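You operate a simulated robot arm through the tools that you are given. There is no shell and no other tool. Be economical: measure what you need, move in short steps, check, and stop when the job is done.

Carry out the task below with a simulated two-armed robot. There is one attempt and no reset: what you move stays moved.

TASK
Peel the pink label off the stone block, wipe the glue mark off, then stick the green label on.
Fine: pink label in the orange tub, green rag beside the mat again, new label square on the block's top. What is to be rubbed or washed off counts as gone when no trace of it is left.

The check looks at the end state, three seconds after you hand in, the way a careful person would. Anything else that was tipped, shoved, dropped, spilled or broken makes it a failure.

THE ROBOT
Two 7-joint arms with two-finger parallel grippers on one trunk, on a base that drives. Base frame: it is fixed to the floor where the robot stands at the start and does not move with it; the origin is under the middle of the robot, x ahead of it, y to its left, z up; the surface under the hand at the start is at about z = 0.86. Units: m, degrees, N and s.
The left shoulder is at the start at [0.11, 0.169, 1.511], the right one opposite. With the tool pointing down near the work surface each hand reaches from about 0.4 to 0.72 m from the robot's upright axis, wherever it stands, measured 20 degrees to its own side. Places, roughly: stone block top [0.6, 0.2, 0.9]. Payload 1.57 kg a hand.
The tool frame of a hand sits at the grasp point between the pads (the TCP): z along the fingers, y along the line on which they close. The tips reach 0.03 m beyond it. Largest opening 0.08 m; finger width 0.017, thickness 0.012; the body of the gripper, 0.04 by 0.082 m, starts 0.08 m behind the TCP.
Orientation is that of the tool frame in the base frame, as a unit quaternion [w, x, y, z]. With the fingers straight down and closing along the base's y, the tool's x points along the base's -x, its y along +y and its z along -z.

THE INTERFACE
- The arms move only by the tool step_arm. It takes "left_series", "right_series" or both (then of equal length, played together; a hand with none holds still); each is a list of rows, each a list of 7 numbers: the shift along the base's x, y, z in m, then the turn, a rotation vector about the base's x, y, z in degrees, then the closure, from 0 (fully open) to 1 (shut). In form: [[x, y, z, ax, ay, az, hand], ...]. A call has 1 to 8 rows; each row shifts and turns the commanded pose from where the row before left it. Rows are played at 5 a second. More than 0.05 m and 8.6 degrees between two rows, or a gripper value outside its range, and nothing of the call is played. Where a pose cannot be reached the arm comes as near as it can. A force on the tool above 50 N (or 10 N above the force at the start of the call, whichever is more), or a blocked arm, ends the call early, and 0.2 s more pass. Each finger travels about 0.072 m/s and halts on what it meets, pressing with about 25 N; the grip force reading is that of the motor and also rises with nothing between the fingers. The clock runs only during rows and for 0.2 s after the last one: add rows that do not move to give the fingers time. It gives the time, the measured TCP pose, the force on the tool (base axes), the opening and the grip force at its end, in the units of the frame above (readings bear some noise), with the torque about the TCP (base axes, N m) and any sound that the robot's microphone picked up.
- Cameras (640 x 400 px; columns grow to the right, rows downward): "scene" is now at [0.1499, 0.0075, 1.696]; the picture's right is [-0.07, -1.00, 0.00], its down [-0.77, 0.05, -0.63] and it looks along [0.63, -0.04, -0.78] (base axes); focal length 259 px, centre (320, 200). "left" rides on the left gripper at [0.072, 0.007, -0.122] in its tool frame; the picture's right is [-0.09, 1.00, 0.00], its down [-0.84, -0.08, -0.54] and it looks along [-0.54, -0.05, 0.84] (tool axes); focal length 238 px, centre (320, 200). "right" rides on the right gripper at [0.072, -0.007, -0.122] in its tool frame; the picture's right is [0.09, 1.00, 0.00], its down [-0.84, 0.08, -0.54] and it looks along [-0.54, 0.05, 0.84] (tool axes); focal length 238 px, centre (320, 200). There is no depth. A picture from a camera that has moved, and an enlarged one, comes with that camera's place and axes in the base frame and with its lens. The place of the scene camera against the robot may be out by one fixed shift of up to 0.018 m in any direction.
- camera(camera): a new picture of that camera. No time passes.
- slide_trunk(by): slides the trunk up (or, below 0, down) by that many m; the arms and the scene camera ride with it, the base frame stays. It gives what a move gives, with no picture.
- steer(legs): drives the robot by 1 to 6 legs, each [ahead, left, turn to the left] in m, m and degrees, along the robot's own axes; the way and the turn of a leg run together, so that a leg with both is an arc; at most 1.5 m and 180 degrees a leg. The arms and the cameras ride along, it lands a little off, and it stops where it bumps. It gives what a move gives.
- turn_head(pan, tilt): turns the head with the scene camera to pan (to the left, within 86 degrees either way) and tilt (down, from -29 to 69), counted from straight ahead of the robot. It gives what a move gives.
- close_up(camera, box): a new picture of the part [left, top, right, bottom] of that camera's present view, enlarged. No time passes.
- sign_off(): hands the job in; it is judged then, once.

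Work in short steps. Places have to be worked out from the pictures, the camera data and where the tool is seen: move nearer, look again, correct. Check each grasp and each placing, and mend what went wrong. You have 120 turns and 100 pictures in all, those below and enlarged ones among them. Open the grippers and draw the arms clear of the work before you hand the job in, unless the task says otherwise; then end with one line.

The tools are called after ">>>" by a JSON object that holds its "method" and its "body". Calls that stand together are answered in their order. step_arm: Moves the arms, as the interface text tells. Its arguments: {"type":"object","properties":{"left_series":{"type":"array"},"right_series":{"type":"array"}},"required":[]} The other tools are called the same way: slide_trunk (by) slides the trunk up or down; steer (legs) drives the base; turn_head (pan, tilt) turns the head that bears the scene camera; camera (camera) takes a picture; close_up (camera, box) takes an enlarged picture of a part of a camera's view; sign_off () hands the job in.

At the start:

```text
t: 0.0
left_eef_pos: [0.6275, 0.3252, 1.2131]
left_tool_rot: [0.001, 0.0, 1.0, 0.0]
left_wrist_force: [0.5, 0.3, -1.0]
left_ft_torque: [0.01, 0.0, 0.01]
left_grip_width: 0.0799
left_grip_force: 0.0
right_eef_pos: [0.677, -0.2187, 1.1346]
right_tool_rot: [0.0, 0.001, 1.0, 0.0]
right_wrist_force: [0.0, 0.2, -0.1]
right_ft_torque: [-0.02, 0.03, 0.02]
right_grip_width: 0.08
right_grip_force: 0.0
trunk travel left (down, up): [-0.825, 0.065]
robot x, y, heading: [0.0005, 0.001, 0.2]
head pan, tilt: [-3.8, 50.8]
```

scene: 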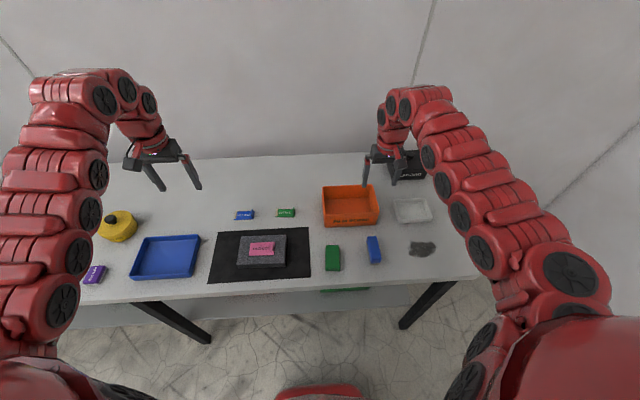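
right: 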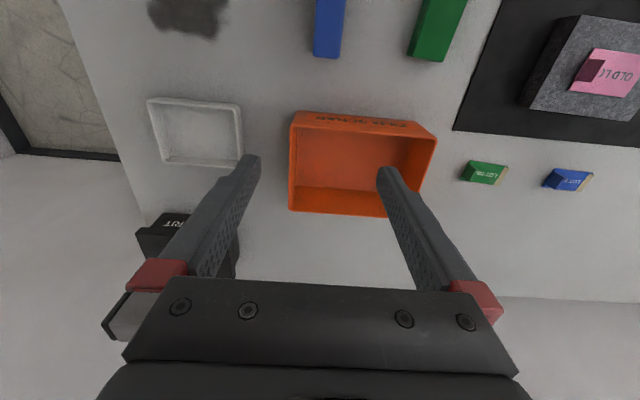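
left: 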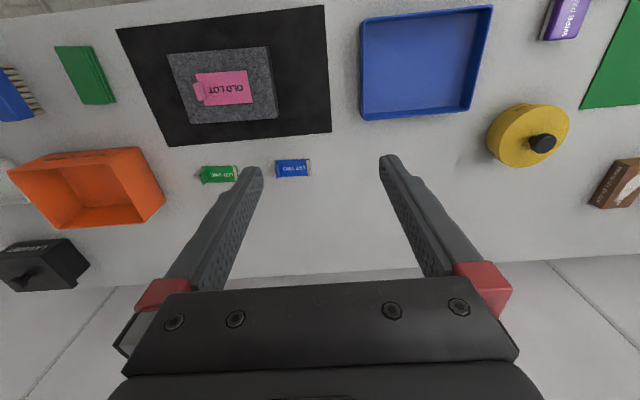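

I start by looking closer at the block, labels and tools.

>>> {"method": "close_up", "body": {"camera": "scene", "box": [200, 190, 360, 290]}}

>>> {"method": "close_up", "body": {"camera": "left", "box": [0, 0, 340, 212]}}

>>> {"method": "close_up", "body": {"camera": "scene", "box": [310, 170, 470, 270]}}

```text
4.00 times, centred on (280, 240) of scene
camera zoom: at [0.1499, 0.0075, 1.696], right [-0.07, -1.0, 0.0], down [-0.77, 0.05, -0.63], along [0.63, -0.04, -0.78], focal length 1034 px, centre (480, 40)
```

zoom: 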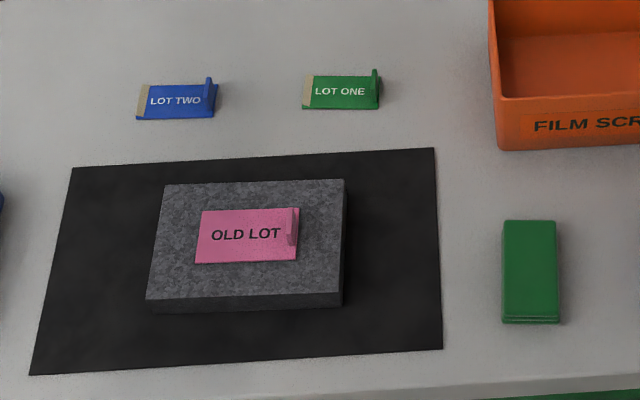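

```text
1.88 times, centred on (170, 106) of left
camera zoom: at [0.5551, 0.3308, 1.3375], right [0.09, 1.0, 0.0], down [0.84, -0.08, 0.54], along [0.54, -0.05, -0.84], focal length 449 px, centre (602, 377)
```

zoom: 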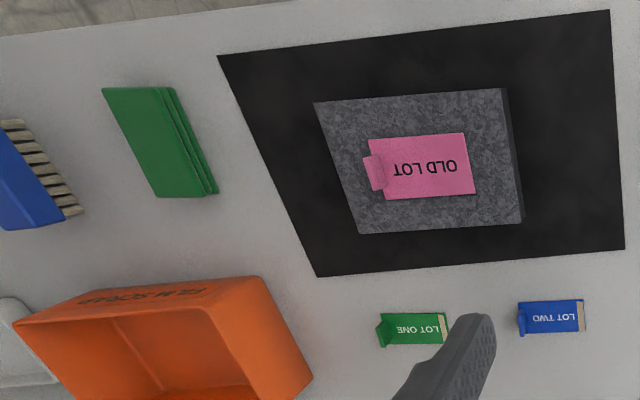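

```text
4.00 times, centred on (390, 220) of scene
camera zoom: at [0.1499, 0.0075, 1.696], right [-0.07, -1.0, 0.0], down [-0.77, 0.05, -0.63], along [0.63, -0.04, -0.78], focal length 1034 px, centre (40, 120)
```

zoom: 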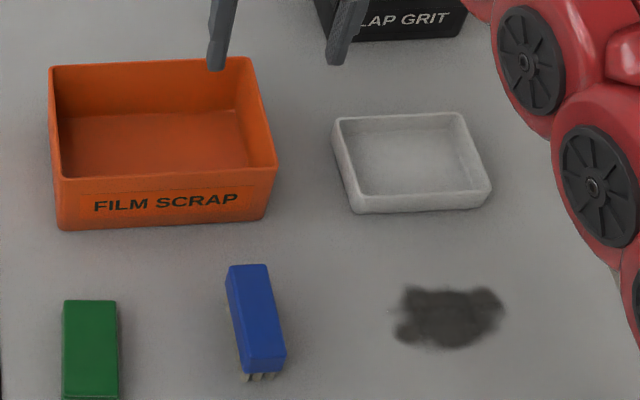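

Labels have an upright tab at the -y end. I check the other items (yellow can, purple thing, brown box) in case a solvent is needed.

>>> {"method": "close_up", "body": {"camera": "left", "box": [340, 0, 640, 220]}}

>>> {"method": "close_up", "body": {"camera": "right", "box": [120, 0, 440, 250]}}

```text
1.82 times, centred on (490, 110) of left
camera zoom: at [0.5551, 0.3308, 1.3375], right [0.09, 1.0, 0.0], down [0.84, -0.08, 0.54], along [0.54, -0.05, -0.84], focal length 433 px, centre (11, 364)
```

zoom: 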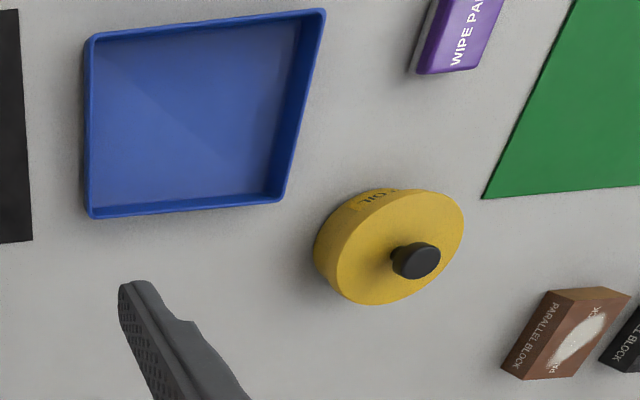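

```text
1.60 times, centred on (280, 125) of right
camera zoom: at [0.6064, -0.2251, 1.2567], right [-0.09, 1.0, 0.0], down [0.84, 0.08, 0.54], along [0.54, 0.05, -0.84], focal length 381 px, centre (384, 320)
```

zoom: 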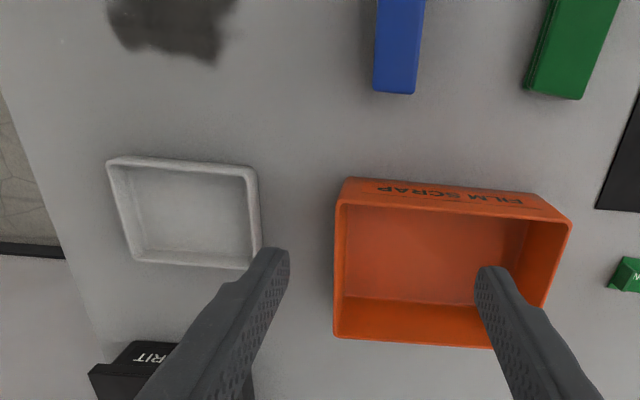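

Everything (block, tub, green label at about x=0.77) lies a bit far; table edge is at about x=0.42, base front about 0.25. I drive ahead 0.10 m.

>>> {"method": "steer", "body": {"legs": [[0.1, 0, 0]]}}

>>> {"method": "camera", "body": {"camera": "scene"}}

```text
t: 1.1
left_eef_pos: [0.726, 0.3239, 1.2148]
left_tool_rot: [0.001, 0.0, 1.0, 0.0]
left_wrist_force: [-0.4, -0.8, 1.0]
left_ft_torque: [-0.01, -0.02, -0.01]
left_grip_width: 0.0799
left_grip_force: 0.0
right_eef_pos: [0.7755, -0.2187, 1.1361]
right_tool_rot: [0.001, 0.0, 1.0, 0.0]
right_wrist_force: [1.1, 0.3, -0.5]
right_ft_torque: [0.01, 0.01, 0.02]
right_grip_width: 0.08
right_grip_force: 0.1
trunk travel left (down, up): [-0.825, 0.065]
robot x, y, heading: [0.101, -0.0008, -0.1]
head pan, tilt: [-3.8, 50.8]
```

```text
91 pictures are left
camera scene: at [0.2475, 0.0077, 1.6963], right [-0.07, -1.0, 0.0], down [-0.77, 0.05, -0.63], along [0.63, -0.04, -0.77], focal length 259 px, centre (320, 200)
```

scene: 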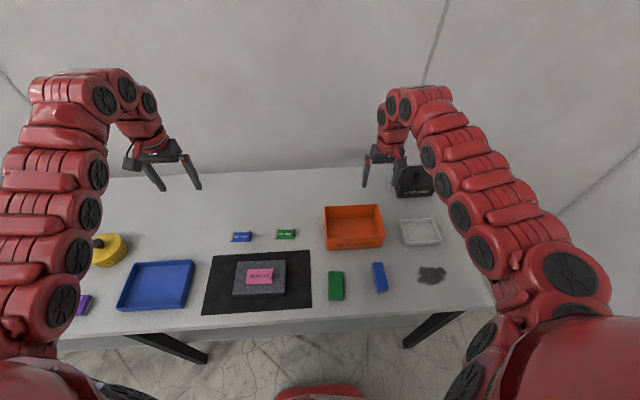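

Clear. Right hand moves over to above the pink tab (about [0.60, 0.127]).

>>> {"method": "step_arm", "body": {"right_series": [[-0.022, 0.042, -0.01, 0, 0, 0, 0.3], [-0.022, 0.042, -0.01, 0, 0, 0, 0.3], [-0.022, 0.042, -0.01, 0, 0, 0, 0.3], [-0.022, 0.042, -0.01, 0, 0, 0, 0.3], [-0.022, 0.042, -0.01, 0, 0, 0, 0.3], [-0.022, 0.042, -0.01, 0, 0, 0, 0.3], [-0.022, 0.042, -0.01, 0, 0, 0, 0.3], [-0.022, 0.042, -0.01, 0, 0, 0, 0.3]]}}

>>> {"method": "camera", "body": {"camera": "right"}}

```text
t: 3.0
left_eef_pos: [0.7265, 0.3265, 1.214]
left_tool_rot: [0.0, 0.0, 1.0, -0.001]
left_wrist_force: [-0.6, 0.5, 0.3]
left_ft_torque: [-0.02, 0.01, 0.02]
left_grip_width: 0.0801
left_grip_force: 0.1
right_eef_pos: [0.6928, 0.0096, 1.0491]
right_tool_rot: [0.0, 0.0, 1.0, 0.0]
right_wrist_force: [0.6, 0.2, 0.3]
right_ft_torque: [0.01, 0.0, -0.04]
right_grip_width: 0.0561
right_grip_force: 0.0
right hand out of reach, approached as far as the arm can: row 2, 3, 4, 5, 6, 7
trunk travel left (down, up): [-0.825, 0.065]
robot x, y, heading: [0.0985, 0.001, -0.1]
head pan, tilt: [-3.8, 50.8]
```

```text
90 pictures are left
camera right: at [0.6215, 0.0043, 1.171], right [-0.09, 1.0, 0.0], down [0.84, 0.08, 0.54], along [0.54, 0.05, -0.84], focal length 238 px, centre (320, 200)
```

right: 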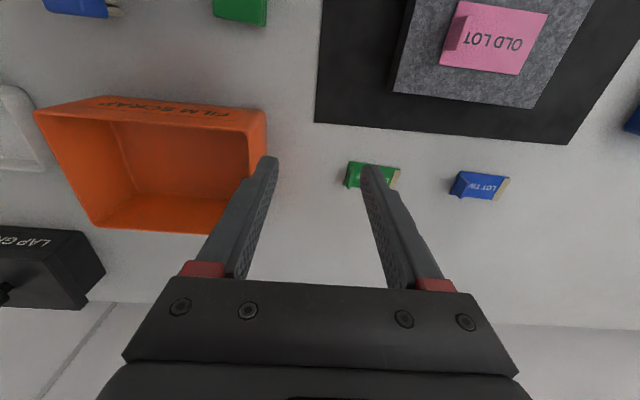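

The last row wasn't flagged; a hold will show whether the arm is just lagging.

>>> {"method": "step_arm", "body": {"right_series": [[0, 0, 0, 0, 0, 0, 0.3], [0, 0, 0, 0, 0, 0, 0.3], [0, 0, 0, 0, 0, 0, 0.3], [0, 0, 0, 0, 0, 0, 0.3]]}}

```text
t: 4.0
left_eef_pos: [0.7269, 0.3245, 1.2137]
left_tool_rot: [-0.001, 0.001, 1.0, -0.001]
left_wrist_force: [-0.6, 0.3, -0.4]
left_ft_torque: [0.03, -0.03, 0.02]
left_grip_width: 0.0802
left_grip_force: 0.1
right_eef_pos: [0.6933, 0.0082, 1.0485]
right_tool_rot: [0.0, 0.001, 1.0, 0.0]
right_wrist_force: [-0.6, 0.6, -0.2]
right_ft_torque: [0.01, 0.02, 0.03]
right_grip_width: 0.056
right_grip_force: 0.1
trunk travel left (down, up): [-0.825, 0.065]
robot x, y, heading: [0.1007, -0.0015, 0.0]
head pan, tilt: [-3.8, 50.8]
```

The arm stalled at a limit. I try another step towards the block from here, smaller.

>>> {"method": "step_arm", "body": {"right_series": [[-0.025, 0.02, 0, 0, 0, 0, 0.3], [-0.025, 0.02, 0, 0, 0, 0, 0.3], [-0.025, 0.02, 0, 0, 0, 0, 0.3], [-0.02, 0.03, 0, 0, 0, 0, 0.3], [0, 0.02, 0, 0, 0, 0, 0.3], [0, 0, 0, 0, 0, 0, 0.3]]}}

```text
t: 5.3
left_eef_pos: [0.7264, 0.3239, 1.2143]
left_tool_rot: [0.0, 0.0, 1.0, 0.0]
left_wrist_force: [-0.2, -0.1, 0.1]
left_ft_torque: [0.03, 0.02, 0.01]
left_grip_width: 0.0801
left_grip_force: 0.1
right_eef_pos: [0.6105, 0.1231, 1.0242]
right_tool_rot: [0.001, 0.001, 1.0, 0.0]
right_wrist_force: [1.3, 0.7, -0.2]
right_ft_torque: [-0.02, 0.01, -0.01]
right_grip_width: 0.056
right_grip_force: 0.0
right hand out of reach, approached as far as the arm can: row 1, 2, 3
trunk travel left (down, up): [-0.825, 0.065]
robot x, y, heading: [0.1008, 0.0023, 0.2]
head pan, tilt: [-3.8, 50.8]
```

It got there. Look from the hand.

>>> {"method": "camera", "body": {"camera": "right"}}

>>> {"method": "close_up", "body": {"camera": "scene", "box": [200, 220, 360, 320]}}

```text
89 pictures are left
camera right: at [0.5392, 0.1186, 1.1468], right [-0.09, 1.0, 0.0], down [0.84, 0.08, 0.54], along [0.54, 0.05, -0.84], focal length 238 px, centre (320, 200)
```

right: 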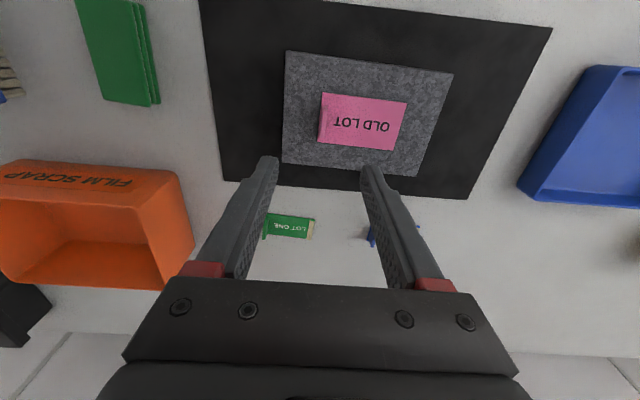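

```text
4.00 times, centred on (280, 270) of scene
camera zoom: at [0.2488, 0.0075, 1.6961], right [-0.07, -1.0, 0.0], down [-0.77, 0.05, -0.63], along [0.63, -0.04, -0.78], focal length 1034 px, centre (480, -80)
```

zoom: 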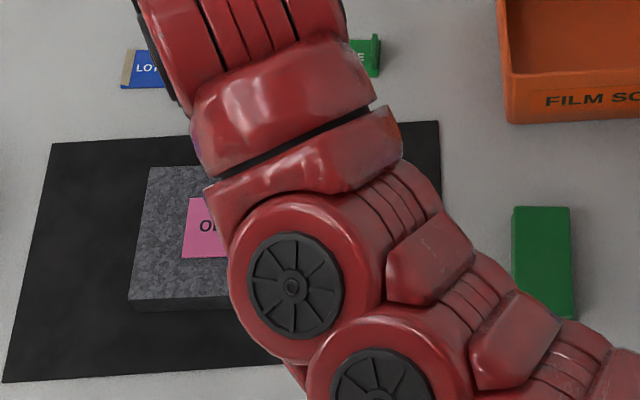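

>>> {"method": "close_up", "body": {"camera": "right", "box": [260, 40, 460, 165]}}

```text
3.20 times, centred on (360, 102) of right
camera zoom: at [0.5392, 0.1186, 1.1468], right [-0.09, 1.0, 0.0], down [0.84, 0.08, 0.54], along [0.54, 0.05, -0.84], focal length 763 px, centre (192, 512)
```

zoom: 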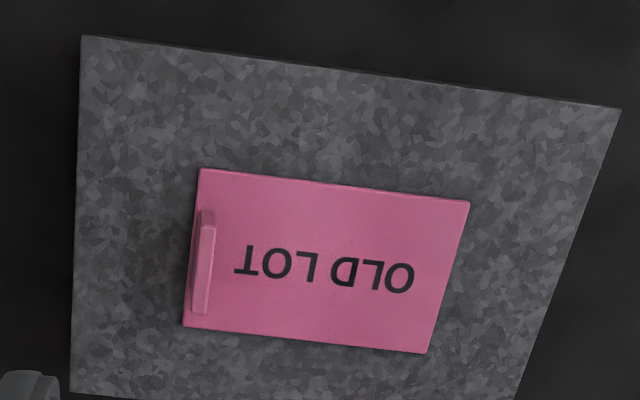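

Label centre about (0.601, 0.165), block centre (0.598, 0.166), tab at about (0.601, 0.127), all square. I descend straddling the tab.

>>> {"method": "step_arm", "body": {"right_series": [[-0.0095, 0.004, -0.02, 0, 0, 0, 0.6], [0, 0, -0.02, 0, 0, 0, 0.6], [0, 0, -0.02, 0, 0, 0, 0.6], [0, 0, -0.014, 0, 0, 0, 0.6], [0, 0, 0, 0, 0, 0, 0.6]]}}

>>> {"method": "camera", "body": {"camera": "right"}}

```text
t: 6.5
left_eef_pos: [0.7281, 0.3245, 1.2144]
left_tool_rot: [-0.001, 0.0, 1.0, -0.001]
left_wrist_force: [-0.2, -0.1, -0.8]
left_ft_torque: [0.0, -0.02, -0.02]
left_grip_width: 0.0799
left_grip_force: 0.0
right_eef_pos: [0.6008, 0.1279, 0.9511]
right_tool_rot: [0.0, 0.001, 1.0, 0.0]
right_wrist_force: [-0.2, 0.1, -0.7]
right_ft_torque: [0.0, -0.03, -0.02]
right_grip_width: 0.032
right_grip_force: 0.0
trunk travel left (down, up): [-0.825, 0.065]
robot x, y, heading: [0.0969, -0.0016, -0.4]
head pan, tilt: [-3.8, 50.8]
```

```text
86 pictures are left
camera right: at [0.5301, 0.1225, 1.0737], right [-0.09, 1.0, 0.0], down [0.84, 0.08, 0.54], along [0.54, 0.05, -0.84], focal length 238 px, centre (320, 200)
```

right: 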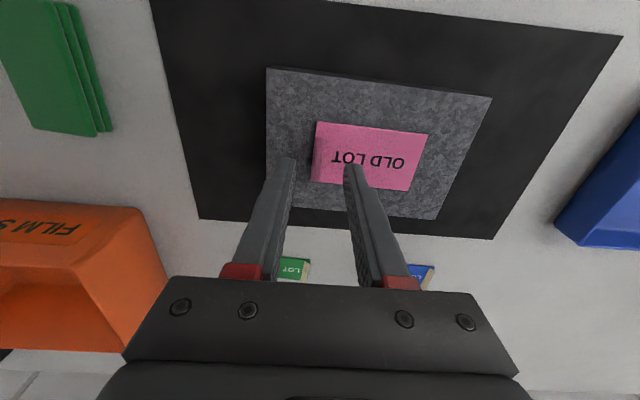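

Aligned. Lower to tips about 6 mm over the block and close on the tab.

>>> {"method": "step_arm", "body": {"right_series": [[0, -0.001, -0.013, 0, 0, 0, 0.6], [0, 0, 0, 0, 0, 0, 0.6]]}}

>>> {"method": "close_up", "body": {"camera": "right", "box": [220, 60, 460, 210]}}

```text
t: 7.2
left_eef_pos: [0.7268, 0.3253, 1.2139]
left_tool_rot: [0.0, 0.0, 1.0, 0.0]
left_wrist_force: [-0.5, -0.1, 0.0]
left_ft_torque: [-0.02, 0.0, -0.02]
left_grip_width: 0.0801
left_grip_force: 0.0
right_eef_pos: [0.6005, 0.1276, 0.9379]
right_tool_rot: [-0.001, 0.0, 1.0, 0.0]
right_wrist_force: [-0.2, -0.3, 0.5]
right_ft_torque: [0.01, 0.02, -0.03]
right_grip_width: 0.0318
right_grip_force: 0.1
trunk travel left (down, up): [-0.825, 0.065]
robot x, y, heading: [0.0967, 0.0005, -0.2]
head pan, tilt: [-3.8, 50.8]
```

```text
2.67 times, centred on (340, 135) of right
camera zoom: at [0.5302, 0.1218, 1.0609], right [-0.09, 1.0, 0.0], down [0.84, 0.08, 0.54], along [0.54, 0.05, -0.84], focal length 636 px, centre (267, 373)
```

zoom: 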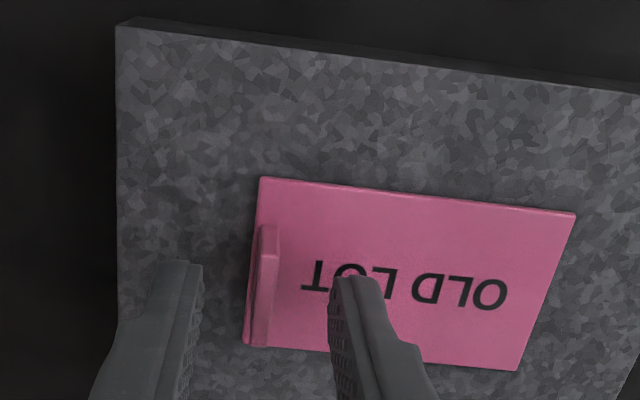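

Tab is centred between the tips. Close.

>>> {"method": "step_arm", "body": {"right_series": [[0, 0, 0, 0, 0, 0, 1], [0, 0, 0, 0, 0, 0, 1], [0, 0, 0, 0, 0, 0, 1], [0, 0, 0, 0, 0, 0, 1]]}}

>>> {"method": "close_up", "body": {"camera": "right", "box": [220, 60, 460, 210]}}

```text
t: 8.2
left_eef_pos: [0.7273, 0.3256, 1.214]
left_tool_rot: [0.0, -0.001, 1.0, 0.0]
left_wrist_force: [0.0, -0.8, -0.2]
left_ft_torque: [-0.02, 0.03, 0.01]
left_grip_width: 0.0801
left_grip_force: 0.0
right_eef_pos: [0.6019, 0.1266, 0.9395]
right_tool_rot: [-0.001, 0.001, 1.0, 0.0]
right_wrist_force: [0.5, -3.2, 0.0]
right_ft_torque: [-0.08, -0.03, -0.22]
right_grip_width: 0.0033
right_grip_force: 24.2
trunk travel left (down, up): [-0.825, 0.065]
robot x, y, heading: [0.1008, 0.0012, 0.0]
head pan, tilt: [-3.8, 50.8]
```

```text
2.67 times, centred on (340, 135) of right
camera zoom: at [0.5306, 0.1212, 1.0609], right [-0.09, 1.0, 0.0], down [0.84, 0.08, 0.54], along [0.54, 0.05, -0.84], focal length 636 px, centre (267, 373)
```

zoom: 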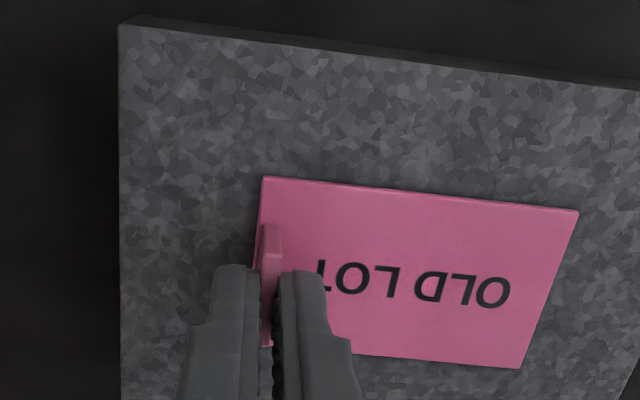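

Held (3.3 mm). I peel gently: raise the tab end, pivoting about the far edge.

>>> {"method": "step_arm", "body": {"right_series": [[0, 0, 0.003, -2, 0, 0, 1], [0, 0, 0.004, -3, 0, 0, 1], [0, 0.001, 0.004, -3, 0, 0, 1], [0, 0.001, 0.004, -3, 0, 0, 1]]}}

>>> {"method": "camera", "body": {"camera": "right"}}

```text
t: 9.2
left_eef_pos: [0.7277, 0.3259, 1.2125]
left_tool_rot: [0.0, 0.0, 1.0, 0.0]
left_wrist_force: [-0.9, 0.3, 0.6]
left_ft_torque: [-0.02, -0.01, 0.01]
left_grip_width: 0.0802
left_grip_force: 0.0
right_eef_pos: [0.601, 0.1291, 0.9539]
right_tool_rot: [-0.001, 0.0, 0.995, -0.098]
right_wrist_force: [0.6, 0.4, -0.6]
right_ft_torque: [0.01, -0.01, -0.01]
right_grip_width: 0.0034
right_grip_force: 24.1
trunk travel left (down, up): [-0.825, 0.065]
robot x, y, heading: [0.0946, 0.0006, -0.0]
head pan, tilt: [-3.8, 50.8]
```

```text
83 pictures are left
camera right: at [0.5305, 0.1468, 1.0746], right [-0.09, 0.98, -0.19], down [0.84, 0.18, 0.52], along [0.54, -0.11, -0.83], focal length 238 px, centre (320, 200)
```

right: 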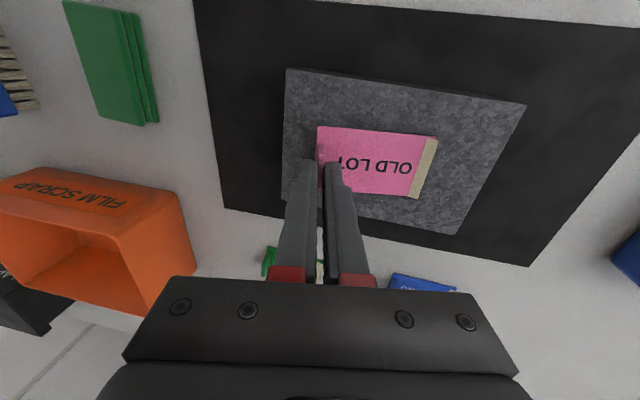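

Force is near zero; it seems loose. Lift straight up and see.

>>> {"method": "step_arm", "body": {"right_series": [[0, 0, 0.015, 0, 0, 0, 1], [0, 0, 0.03, 0, 0, 0, 1], [0, 0, 0.04, 0, 0, 0, 1], [0, 0, 0.02, 3, 0, 0, 1], [0, 0, 0, 8, 0, 0, 1]]}}

>>> {"method": "camera", "body": {"camera": "right"}}

```text
t: 10.3
left_eef_pos: [0.7264, 0.324, 1.2139]
left_tool_rot: [0.001, 0.0, 1.0, 0.0]
left_wrist_force: [-0.2, -0.1, 0.4]
left_ft_torque: [0.0, -0.06, -0.01]
left_grip_width: 0.0801
left_grip_force: 0.0
right_eef_pos: [0.6181, 0.1213, 1.0361]
right_tool_rot: [0.0, 0.0, 1.0, 0.001]
right_wrist_force: [-0.2, 0.0, -0.7]
right_ft_torque: [-0.02, 0.01, -0.01]
right_grip_width: 0.0034
right_grip_force: 24.5
right hand out of reach, approached as far as the arm can: row 3, 4
trunk travel left (down, up): [-0.825, 0.065]
robot x, y, heading: [0.0986, 0.0, 0.2]
head pan, tilt: [-3.8, 50.8]
```

```text
82 pictures are left
camera right: at [0.5465, 0.1164, 1.1577], right [-0.09, 1.0, 0.0], down [0.84, 0.07, 0.54], along [0.54, 0.05, -0.84], focal length 238 px, centre (320, 200)
```

right: 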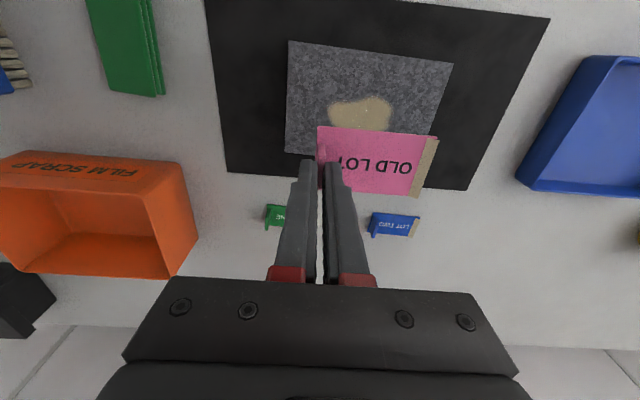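

Label is off, glue mark exposed. Carry the label to above the orange tub (centre about [0.76, -0.15]).

>>> {"method": "step_arm", "body": {"right_series": [[0.02, -0.04, 0, 0, 0, 0, 1], [0.02, -0.04, 0, 0, 0, 0, 1], [0.02, -0.04, 0, 0, 0, 0, 1], [0.02, -0.04, 0, 0, 0, 0, 1], [0.02, -0.04, 0, 0, 0, 0, 1], [0.02, -0.04, 0, 0, 0, 0, 1], [0.02, -0.04, 0, 0, 0, 0, 1], [0.005, -0.035, 0, 0, 0, 0, 1]]}}

>>> {"method": "camera", "body": {"camera": "right"}}

>>> {"method": "camera", "body": {"camera": "scene"}}

```text
t: 12.2
left_eef_pos: [0.7266, 0.3239, 1.2146]
left_tool_rot: [0.0, 0.0, 1.0, 0.001]
left_wrist_force: [-0.5, -0.2, 0.5]
left_ft_torque: [0.0, -0.03, 0.04]
left_grip_width: 0.0798
left_grip_force: 0.1
right_eef_pos: [0.7638, -0.1918, 1.0344]
right_tool_rot: [0.002, 0.0, 1.0, 0.001]
right_wrist_force: [0.1, -0.6, 0.1]
right_ft_torque: [-0.03, -0.01, 0.01]
right_grip_width: 0.0035
right_grip_force: 24.6
right hand out of reach, approached as far as the arm can: row 1
trunk travel left (down, up): [-0.825, 0.065]
robot x, y, heading: [0.0972, -0.0009, -0.0]
head pan, tilt: [-3.8, 50.8]
```

```text
81 pictures are left
camera right: at [0.6929, -0.197, 1.1554], right [-0.09, 1.0, 0.0], down [0.84, 0.08, 0.54], along [0.54, 0.05, -0.84], focal length 238 px, centre (320, 200)
```

right: 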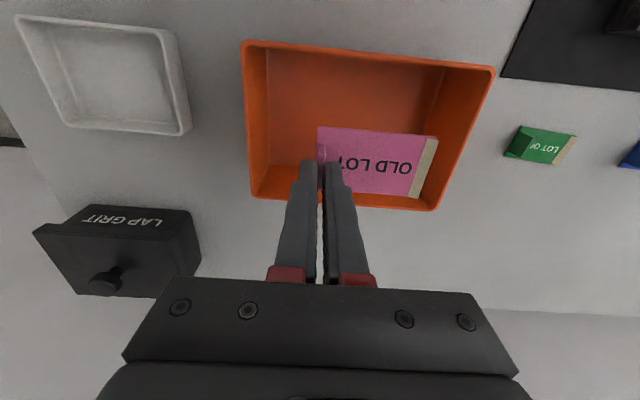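

```text
80 pictures are left
camera scene: at [0.2487, 0.0066, 1.6961], right [-0.07, -1.0, 0.0], down [-0.77, 0.05, -0.63], along [0.63, -0.04, -0.78], focal length 259 px, centre (320, 200)
```

scene: 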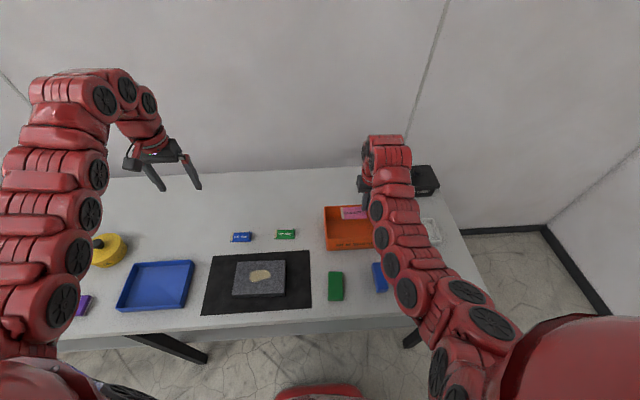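

The label is well inside the tub's outline. Lower into the tub and release.

>>> {"method": "step_arm", "body": {"right_series": [[0.005, 0.0, -0.03, 0, 0, 0, 1], [0, 0, -0.03, 0, 0, 0, 1], [0, 0, -0.03, 0, 0, 0, 1], [0, 0, -0.02, 0, 0, 0, 1], [0, 0, 0, 0, 0, 0, 0.7], [0, 0, 0, 0, 0, 0, 0.6], [0, 0, 0, 0, 0, 0, 0.6]]}}

>>> {"method": "camera", "body": {"camera": "right"}}

```text
t: 13.8
left_eef_pos: [0.7268, 0.3239, 1.2133]
left_tool_rot: [0.0, 0.0, 1.0, 0.0]
left_wrist_force: [0.3, 0.4, 0.2]
left_ft_torque: [0.05, -0.02, 0.02]
left_grip_width: 0.0799
left_grip_force: 0.0
right_eef_pos: [0.7671, -0.1908, 0.9231]
right_tool_rot: [0.0, 0.001, 1.0, 0.0]
right_wrist_force: [-0.1, -0.3, -0.6]
right_ft_torque: [0.02, -0.02, -0.01]
right_grip_width: 0.0321
right_grip_force: 0.0
trunk travel left (down, up): [-0.825, 0.065]
robot x, y, heading: [0.1021, -0.0, -0.2]
head pan, tilt: [-3.8, 50.8]
```

```text
79 pictures are left
camera right: at [0.6975, -0.197, 1.0451], right [-0.09, 1.0, 0.0], down [0.84, 0.08, 0.54], along [0.54, 0.05, -0.84], focal length 238 px, centre (320, 200)
```

right: 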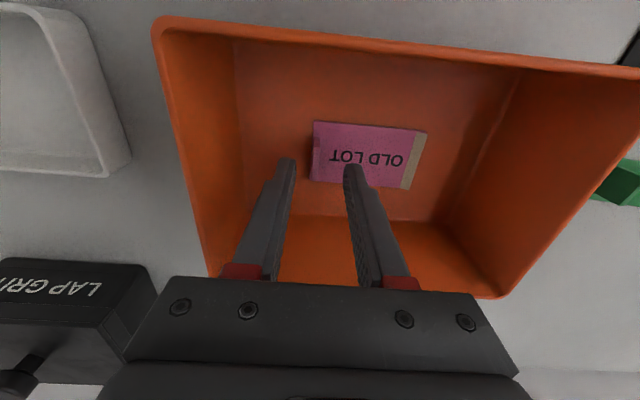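

Pink label lies in the tub. Raise the hand, then drive 0.12 m to the left so that the right arm serves rag, block and green label comfortably.

>>> {"method": "step_arm", "body": {"right_series": [[0, 0, 0.04, 0, 0, 0, 0.6], [0, 0, 0.04, 0, 0, 0, 0.6], [0, 0, 0.04, 0, 0, 0, 0.3], [-0.02, 0, 0.03, 0, 0, 0, 0]]}}

>>> {"method": "steer", "body": {"legs": [[0, 0.12, 0]]}}

>>> {"method": "camera", "body": {"camera": "right"}}

>>> {"method": "close_up", "body": {"camera": "scene", "box": [220, 200, 460, 350]}}

```text
t: 14.8
left_eef_pos: [0.724, 0.3263, 1.2149]
left_tool_rot: [0.001, 0.0, 1.0, -0.001]
left_wrist_force: [0.1, 0.8, 0.0]
left_ft_torque: [-0.01, -0.04, 0.02]
left_grip_width: 0.0801
left_grip_force: 0.1
right_eef_pos: [0.7475, -0.1904, 1.074]
right_tool_rot: [0.001, -0.001, 1.0, 0.0]
right_wrist_force: [-0.4, 0.2, 0.0]
right_ft_torque: [0.0, -0.03, 0.0]
right_grip_width: 0.0801
right_grip_force: 0.0
trunk travel left (down, up): [-0.825, 0.065]
robot x, y, heading: [0.0961, 0.0057, 0.3]
head pan, tilt: [-3.8, 50.8]
```

```text
t: 16.0
left_eef_pos: [0.726, 0.4438, 1.2147]
left_tool_rot: [0.0, 0.0, 1.0, 0.001]
left_wrist_force: [0.8, -0.7, -0.4]
left_ft_torque: [-0.03, -0.02, 0.01]
left_grip_width: 0.08
left_grip_force: 0.1
right_eef_pos: [0.7485, -0.0741, 1.0725]
right_tool_rot: [0.001, 0.001, 1.0, 0.002]
right_wrist_force: [0.4, -0.8, 0.4]
right_ft_torque: [0.01, 0.02, 0.02]
right_grip_width: 0.0798
right_grip_force: 0.0
trunk travel left (down, up): [-0.825, 0.065]
robot x, y, heading: [0.0969, 0.1229, 0.1]
head pan, tilt: [-3.8, 50.8]
```

```text
78 pictures are left
camera right: at [0.6778, -0.08, 1.1944], right [-0.09, 1.0, 0.0], down [0.84, 0.08, 0.54], along [0.54, 0.05, -0.84], focal length 238 px, centre (320, 200)
```

right: 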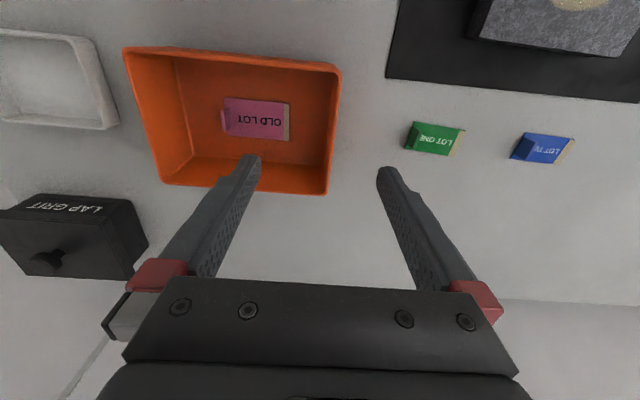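

```text
2.67 times, centred on (340, 275) of scene
camera zoom: at [0.2486, 0.1249, 1.6961], right [-0.07, -1.0, 0.0], down [-0.77, 0.05, -0.63], along [0.63, -0.04, -0.78], focal length 690 px, centre (267, 0)
```

zoom: 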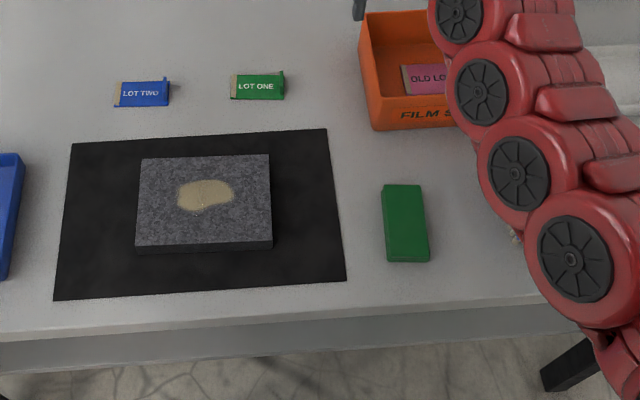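

Move over the rag at about (0.554, -0.06).

>>> {"method": "step_arm", "body": {"right_series": [[-0.04, 0.003, 0, 0, 0, 0, 0], [-0.04, 0.003, 0, 0, 0, 0, 0], [-0.04, 0.003, 0, 0, 0, 0, 0], [-0.04, 0.003, -0.01, 0, 0, 0, 0], [-0.03, 0.002, -0.02, 0, 0, 0, 0], [0, 0, 0, 0, 0, 0, 0]]}}

>>> {"method": "camera", "body": {"camera": "right"}}

```text
t: 17.4
left_eef_pos: [0.7281, 0.4436, 1.214]
left_tool_rot: [0.0, 0.0, 1.0, 0.0]
left_wrist_force: [-0.1, -0.6, 0.0]
left_ft_torque: [-0.02, -0.01, 0.0]
left_grip_width: 0.0801
left_grip_force: 0.0
right_eef_pos: [0.6282, -0.067, 0.9944]
right_tool_rot: [0.0, 0.0, 1.0, -0.001]
right_wrist_force: [0.4, -0.4, -0.6]
right_ft_torque: [-0.01, 0.01, -0.01]
right_grip_width: 0.0801
right_grip_force: 0.0
right hand out of reach, approached as far as the arm can: row 1, 2, 3, 4
trunk travel left (down, up): [-0.825, 0.065]
robot x, y, heading: [0.1005, 0.123, 0.4]
head pan, tilt: [-3.8, 50.8]
```

```text
76 pictures are left
camera right: at [0.5586, -0.0705, 1.1165], right [-0.09, 1.0, 0.0], down [0.84, 0.08, 0.54], along [0.54, 0.05, -0.84], focal length 238 px, centre (320, 200)
```

right: 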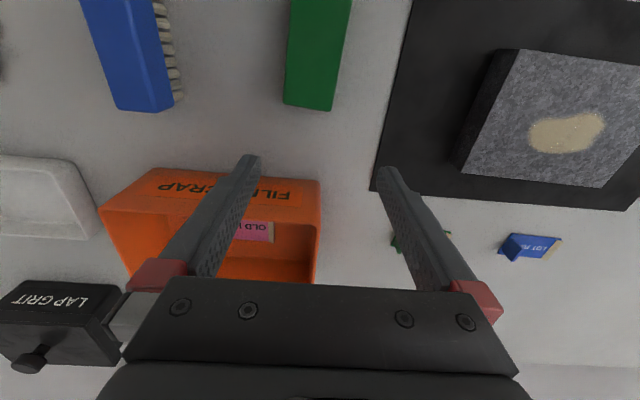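

The wrist view puts the rag at about x 0.52–0.607, y −0.074 (scene camera is offset by about 1 cm). Shift over it.

>>> {"method": "step_arm", "body": {"right_series": [[-0.03, -0.004, -0.005, 0, 0, 0, 0], [-0.03, -0.003, -0.01, 0, 0, 0, 0], [0, 0, 0, 0, 0, 0, 0]]}}

>>> {"method": "camera", "body": {"camera": "right"}}

```text
t: 18.2
left_eef_pos: [0.7272, 0.4434, 1.2142]
left_tool_rot: [0.0, 0.001, 1.0, 0.0]
left_wrist_force: [0.2, 0.8, 0.0]
left_ft_torque: [0.0, -0.03, -0.01]
left_grip_width: 0.08
left_grip_force: 0.2
right_eef_pos: [0.5701, -0.0727, 0.9795]
right_tool_rot: [0.001, 0.0, 1.0, 0.0]
right_wrist_force: [-0.7, 0.4, 1.0]
right_ft_torque: [0.0, -0.02, 0.02]
right_grip_width: 0.0798
right_grip_force: 0.0
trunk travel left (down, up): [-0.825, 0.065]
robot x, y, heading: [0.0995, 0.1195, 0.1]
head pan, tilt: [-3.8, 50.8]
```

```text
75 pictures are left
camera right: at [0.4996, -0.0781, 1.1008], right [-0.09, 1.0, 0.0], down [0.84, 0.08, 0.54], along [0.54, 0.05, -0.84], focal length 238 px, centre (320, 200)
```

right: 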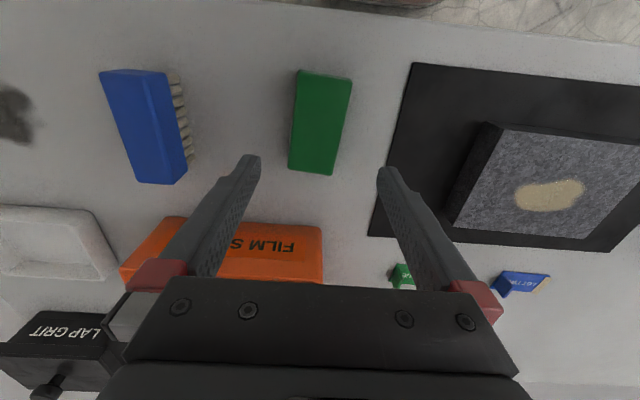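

Rag centre (0.561, −0.075), 0.043 wide. Descend around it, tips about 1 cm above the table.

>>> {"method": "step_arm", "body": {"right_series": [[-0.009, -0.002, -0.02, 0, 0, 0, 0], [0, 0, -0.02, 0, 0, 0, 0], [0, 0, -0.02, 0, 0, 0, 0], [0, 0, -0.017, 0, 0, 0, 0], [0, 0, 0, 0, 0, 0, 0]]}}

>>> {"method": "camera", "body": {"camera": "right"}}

>>> {"method": "close_up", "body": {"camera": "scene", "box": [300, 240, 460, 340]}}

```text
t: 19.4
left_eef_pos: [0.726, 0.4436, 1.2149]
left_tool_rot: [-0.001, 0.0, 1.0, 0.001]
left_wrist_force: [0.4, -0.1, -0.3]
left_ft_torque: [-0.02, 0.0, 0.02]
left_grip_width: 0.0799
left_grip_force: 0.1
right_eef_pos: [0.561, -0.0739, 0.9014]
right_tool_rot: [0.0, 0.001, 1.0, 0.0]
right_wrist_force: [0.2, 0.0, -0.1]
right_ft_torque: [0.0, 0.01, 0.01]
right_grip_width: 0.0799
right_grip_force: 0.1
trunk travel left (down, up): [-0.825, 0.065]
robot x, y, heading: [0.0971, 0.1203, 0.0]
head pan, tilt: [-3.8, 50.8]
```

```text
74 pictures are left
camera right: at [0.4903, -0.0793, 1.024], right [-0.09, 1.0, 0.0], down [0.84, 0.08, 0.54], along [0.54, 0.05, -0.84], focal length 238 px, centre (320, 200)
```

right: 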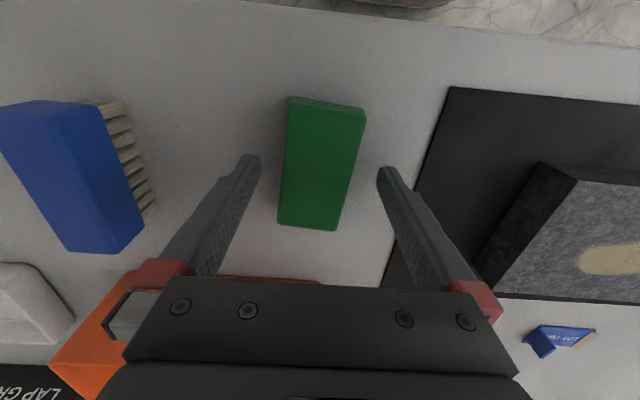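

```text
4.00 times, centred on (380, 290) of scene
camera zoom: at [0.249, 0.1263, 1.696], right [-0.07, -1.0, 0.0], down [-0.77, 0.05, -0.63], along [0.63, -0.04, -0.78], focal length 1034 px, centre (80, -160)
```

zoom: 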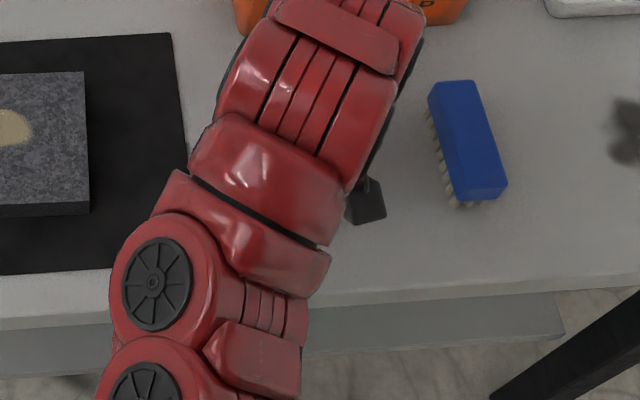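

Rag sits between the fingers, roughly 2.5 cm high. Close on it.

>>> {"method": "step_arm", "body": {"right_series": [[0, 0, 0, 0, 0, 0, 0.5], [0, 0, 0, 0, 0, 0, 0.8], [0, 0, 0, 0, 0, 0, 1], [0, 0, 0, 0, 0, 0, 1]]}}

>>> {"method": "camera", "body": {"camera": "right"}}

```text
t: 20.4
left_eef_pos: [0.7255, 0.4437, 1.2132]
left_tool_rot: [0.0, 0.0, 1.0, 0.0]
left_wrist_force: [-0.5, 0.0, -0.2]
left_ft_torque: [0.01, 0.03, 0.03]
left_grip_width: 0.08
left_grip_force: 0.1
right_eef_pos: [0.56, -0.0736, 0.9031]
right_tool_rot: [0.0, 0.0, 1.0, -0.001]
right_wrist_force: [0.4, 1.1, 0.0]
right_ft_torque: [-0.01, -0.02, 0.0]
right_grip_width: 0.0501
right_grip_force: 24.7
trunk travel left (down, up): [-0.825, 0.065]
robot x, y, heading: [0.1002, 0.1222, 0.1]
head pan, tilt: [-3.8, 50.8]
```

```text
72 pictures are left
camera right: at [0.4902, -0.0794, 1.0242], right [-0.09, 1.0, 0.0], down [0.84, 0.08, 0.54], along [0.54, 0.05, -0.84], focal length 238 px, centre (320, 200)
```

right: 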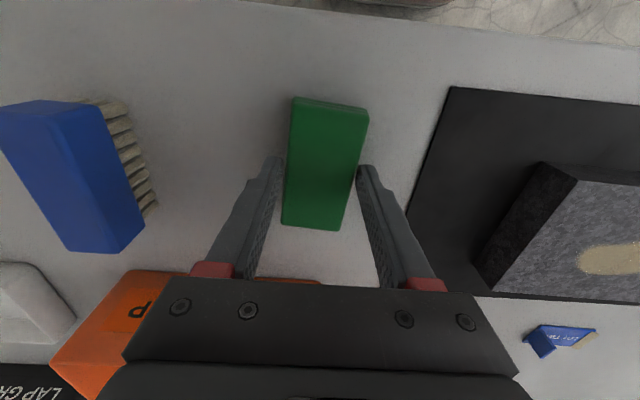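

Rag gripped (50 mm). Lift and carry it over the glue mark at about (0.602, 0.163).

>>> {"method": "step_arm", "body": {"right_series": [[0, 0, 0.03, 0, 0, 0, 1], [0, 0, 0.03, 0, 0, 0, 1], [0, 0, 0.02, 0, 0, 0, 1], [0, 0, 0, 0, 0, 0, 1]]}}

>>> {"method": "camera", "body": {"camera": "right"}}

```text
t: 21.4
left_eef_pos: [0.7267, 0.4436, 1.2142]
left_tool_rot: [0.0, 0.001, 1.0, 0.0]
left_wrist_force: [-0.6, 0.2, 0.2]
left_ft_torque: [0.0, 0.0, -0.01]
left_grip_width: 0.0799
left_grip_force: 0.0
right_eef_pos: [0.5611, -0.0735, 0.9825]
right_tool_rot: [0.0, 0.001, 1.0, 0.0]
right_wrist_force: [0.2, 0.2, -0.8]
right_ft_torque: [0.04, 0.03, 0.0]
right_grip_width: 0.0497
right_grip_force: 24.7
trunk travel left (down, up): [-0.825, 0.065]
robot x, y, heading: [0.0973, 0.1195, 0.1]
head pan, tilt: [-3.8, 50.8]
```

```text
71 pictures are left
camera right: at [0.4897, -0.0792, 1.1043], right [-0.09, 1.0, 0.0], down [0.84, 0.08, 0.54], along [0.54, 0.05, -0.84], focal length 238 px, centre (320, 200)
```

right: 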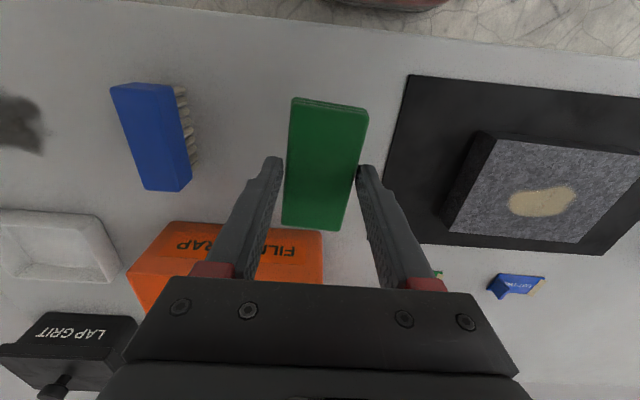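

Held firmly. Travel to above the block.

>>> {"method": "step_arm", "body": {"right_series": [[0.007, 0.04, 0, 0, 0, 0, 1], [0.007, 0.04, 0, 0, 0, 0, 1], [0.007, 0.04, 0, 0, 0, 0, 1], [0.007, 0.04, 0, 0, 0, 0, 1], [0.007, 0.04, 0, 0, 0, 0, 1], [0.004, 0.034, 0, 0, 0, 0, 1], [0, 0, 0, 0, 0, 0, 1]]}}

>>> {"method": "camera", "body": {"camera": "right"}}

```text
t: 23.0
left_eef_pos: [0.7262, 0.4431, 1.215]
left_tool_rot: [0.0, 0.001, 1.0, 0.0]
left_wrist_force: [0.2, 0.1, 0.3]
left_ft_torque: [0.0, 0.0, -0.02]
left_grip_width: 0.08
left_grip_force: 0.0
right_eef_pos: [0.5994, 0.1601, 0.9829]
right_tool_rot: [-0.001, 0.001, 1.0, 0.0]
right_wrist_force: [-0.3, 0.1, -0.5]
right_ft_torque: [-0.04, -0.01, 0.0]
right_grip_width: 0.0494
right_grip_force: 25.0
trunk travel left (down, up): [-0.825, 0.065]
robot x, y, heading: [0.0989, 0.1191, -0.0]
head pan, tilt: [-3.8, 50.8]
```

```text
70 pictures are left
camera right: at [0.5288, 0.1545, 1.105], right [-0.09, 1.0, 0.0], down [0.84, 0.08, 0.54], along [0.54, 0.05, -0.84], focal length 238 px, centre (320, 200)
```

right: 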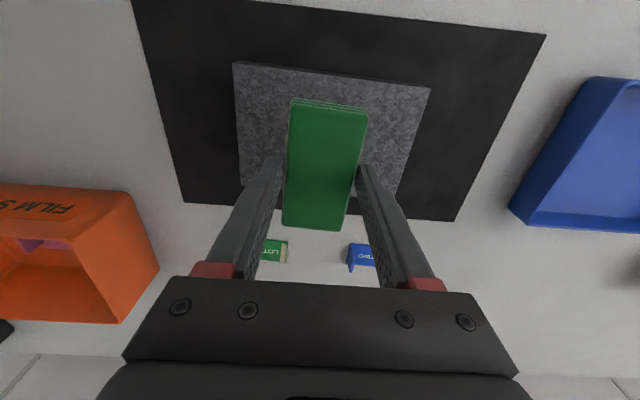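

Descend slowly to contact; expected at TCP z ≈ 0.942.

>>> {"method": "step_arm", "body": {"right_series": [[0, 0, -0.018, 0, 0, 0, 1], [0, 0, -0.014, 0, 0, 0, 1], [0, 0, -0.004, 0, 0, 0, 1], [0, 0, -0.003, 0, 0, 0, 1], [0, 0, 0, 0, 0, 0, 1]]}}

```text
t: 24.2
left_eef_pos: [0.7261, 0.4436, 1.2144]
left_tool_rot: [0.0, 0.0, 1.0, 0.0]
left_wrist_force: [0.2, 0.9, 0.3]
left_ft_torque: [-0.01, -0.01, 0.08]
left_grip_width: 0.0801
left_grip_force: 0.0
right_eef_pos: [0.5998, 0.16, 0.9431]
right_tool_rot: [0.0, 0.001, 1.0, -0.001]
right_wrist_force: [0.6, -0.5, 0.0]
right_ft_torque: [0.0, -0.02, 0.04]
right_grip_width: 0.0492
right_grip_force: 25.0
trunk travel left (down, up): [-0.825, 0.065]
robot x, y, heading: [0.1025, 0.1178, 0.1]
head pan, tilt: [-3.8, 50.8]
```

>>> {"method": "step_arm", "body": {"right_series": [[0, 0, -0.002, 0, 0, 0, 1], [0, 0, -0.002, 0, 0, 0, 1], [0, 0, 0, 0, 0, 0, 1]]}}

```text
t: 25.0
left_eef_pos: [0.7261, 0.444, 1.2147]
left_tool_rot: [-0.001, 0.0, 1.0, 0.001]
left_wrist_force: [0.7, 0.0, 0.3]
left_ft_torque: [-0.02, 0.01, 0.02]
left_grip_width: 0.0802
left_grip_force: 0.0
right_eef_pos: [0.6008, 0.1602, 0.9392]
right_tool_rot: [0.0, 0.001, 1.0, 0.0]
right_wrist_force: [-0.5, -0.4, -0.5]
right_ft_torque: [-0.03, -0.01, 0.01]
right_grip_width: 0.0489
right_grip_force: 25.0
trunk travel left (down, up): [-0.825, 0.065]
robot x, y, heading: [0.0987, 0.1183, -0.0]
head pan, tilt: [-3.8, 50.8]
```

No contact yet; go on down in 2 mm steps.

>>> {"method": "step_arm", "body": {"right_series": [[0, 0, -0.002, 0, 0, 0, 1], [0, 0, -0.002, 0, 0, 0, 1], [0, 0, 0, 0, 0, 0, 1]]}}

>>> {"method": "camera", "body": {"camera": "right"}}

```text
t: 25.8
left_eef_pos: [0.7258, 0.4429, 1.2141]
left_tool_rot: [0.0, 0.0, 1.0, 0.001]
left_wrist_force: [-0.9, 0.9, 0.5]
left_ft_torque: [0.03, -0.02, -0.01]
left_grip_width: 0.08
left_grip_force: 0.0
right_eef_pos: [0.5986, 0.1602, 0.9359]
right_tool_rot: [0.0, 0.0, 1.0, 0.0]
right_wrist_force: [-0.2, -0.2, -0.8]
right_ft_torque: [0.04, -0.01, 0.0]
right_grip_width: 0.0492
right_grip_force: 25.1
trunk travel left (down, up): [-0.825, 0.065]
robot x, y, heading: [0.0985, 0.1171, -0.1]
head pan, tilt: [-3.8, 50.8]
```

```text
69 pictures are left
camera right: at [0.5292, 0.1548, 1.0577], right [-0.09, 1.0, 0.0], down [0.84, 0.08, 0.54], along [0.54, 0.05, -0.84], focal length 238 px, centre (320, 200)
```

right: 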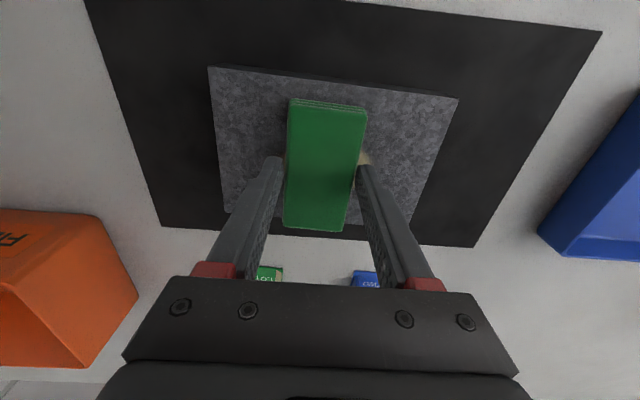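

>>> {"method": "step_arm", "body": {"right_series": [[0, 0, -0.002, 0, 0, 0, 1], [0, 0, -0.002, 0, 0, 0, 1], [0, 0, -0.001, 0, 0, 0, 1], [0, 0, 0, 0, 0, 0, 1]]}}

```text
t: 26.8
left_eef_pos: [0.7247, 0.4438, 1.2153]
left_tool_rot: [0.001, 0.001, 1.0, 0.0]
left_wrist_force: [0.0, 0.4, -0.5]
left_ft_torque: [-0.02, 0.0, 0.01]
left_grip_width: 0.0798
left_grip_force: 0.0
right_eef_pos: [0.5986, 0.1595, 0.9325]
right_tool_rot: [0.002, 0.001, 1.0, 0.0]
right_wrist_force: [5.2, 0.2, 29.7]
right_ft_torque: [0.02, -0.15, -0.16]
right_grip_width: 0.049
right_grip_force: 25.0
trunk travel left (down, up): [-0.825, 0.065]
robot x, y, heading: [0.101, 0.1167, 0.1]
head pan, tilt: [-3.8, 50.8]
```

Contact (30 N). Ease off about 1.3 mm for a lighter press before wiping.

>>> {"method": "step_arm", "body": {"right_series": [[0, 0, 0.0013, 0, 0, 0, 1], [0, 0, 0, 0, 0, 0, 1]]}}

```text
t: 27.4
left_eef_pos: [0.7265, 0.4434, 1.2144]
left_tool_rot: [0.001, -0.001, 1.0, 0.0]
left_wrist_force: [0.0, 0.2, 0.2]
left_ft_torque: [0.0, 0.01, 0.0]
left_grip_width: 0.08
left_grip_force: 0.0
right_eef_pos: [0.5996, 0.1602, 0.9318]
right_tool_rot: [0.0, 0.001, 1.0, 0.0]
right_wrist_force: [6.8, 0.7, 20.6]
right_ft_torque: [0.03, -0.37, -0.05]
right_grip_width: 0.0491
right_grip_force: 24.9
trunk travel left (down, up): [-0.825, 0.065]
robot x, y, heading: [0.0993, 0.1151, 0.2]
head pan, tilt: [-3.8, 50.8]
```

Still 20 N; ease slightly and do a short trial stroke along y.

>>> {"method": "step_arm", "body": {"right_series": [[0, 0, 0.0009, 0, 0, 0, 1], [0, 0.01, 0, 0, 0, 0, 1], [0, 0.01, 0, 0, 0, 0, 1], [0, 0, 0, 0, 0, 0, 1]]}}

>>> {"method": "camera", "body": {"camera": "right"}}

```text
t: 28.4
left_eef_pos: [0.7271, 0.442, 1.2137]
left_tool_rot: [0.0, 0.0, 1.0, 0.0]
left_wrist_force: [0.3, 0.1, 0.4]
left_ft_torque: [-0.01, -0.01, 0.0]
left_grip_width: 0.0797
left_grip_force: 0.0
right_eef_pos: [0.599, 0.1808, 0.9321]
right_tool_rot: [0.0, 0.0, 1.0, 0.0]
right_wrist_force: [0.4, -0.6, -0.4]
right_ft_torque: [0.04, 0.01, 0.05]
right_grip_width: 0.0489
right_grip_force: 25.0
trunk travel left (down, up): [-0.825, 0.065]
robot x, y, heading: [0.097, 0.1184, -0.1]
head pan, tilt: [-3.8, 50.8]
```

```text
68 pictures are left
camera right: at [0.5285, 0.1746, 1.055], right [-0.09, 1.0, 0.0], down [0.84, 0.08, 0.54], along [0.54, 0.05, -0.84], focal length 238 px, centre (320, 200)
```

right: 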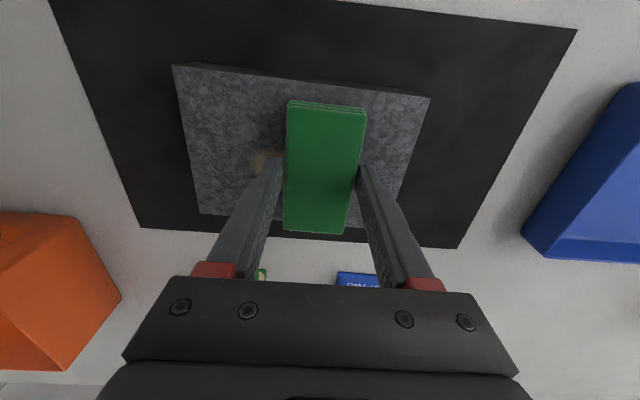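

Block stayed put; contact force is now ~0. Press again in 1 mm steps.

>>> {"method": "step_arm", "body": {"right_series": [[0, 0, -0.001, 0, 0, 0, 1], [0, 0, 0, 0, 0, 0, 1]]}}

```text
t: 29.0
left_eef_pos: [0.726, 0.4431, 1.2146]
left_tool_rot: [0.0, 0.0, 1.0, 0.0]
left_wrist_force: [-0.3, 0.7, 0.8]
left_ft_torque: [-0.01, 0.01, -0.03]
left_grip_width: 0.0799
left_grip_force: 0.1
right_eef_pos: [0.5995, 0.1796, 0.9315]
right_tool_rot: [0.0, 0.001, 1.0, 0.0]
right_wrist_force: [-0.9, -0.2, 4.5]
right_ft_torque: [-0.02, 0.18, -0.01]
right_grip_width: 0.0488
right_grip_force: 24.7
trunk travel left (down, up): [-0.825, 0.065]
robot x, y, heading: [0.0993, 0.1171, -0.1]
head pan, tilt: [-3.8, 50.8]
```

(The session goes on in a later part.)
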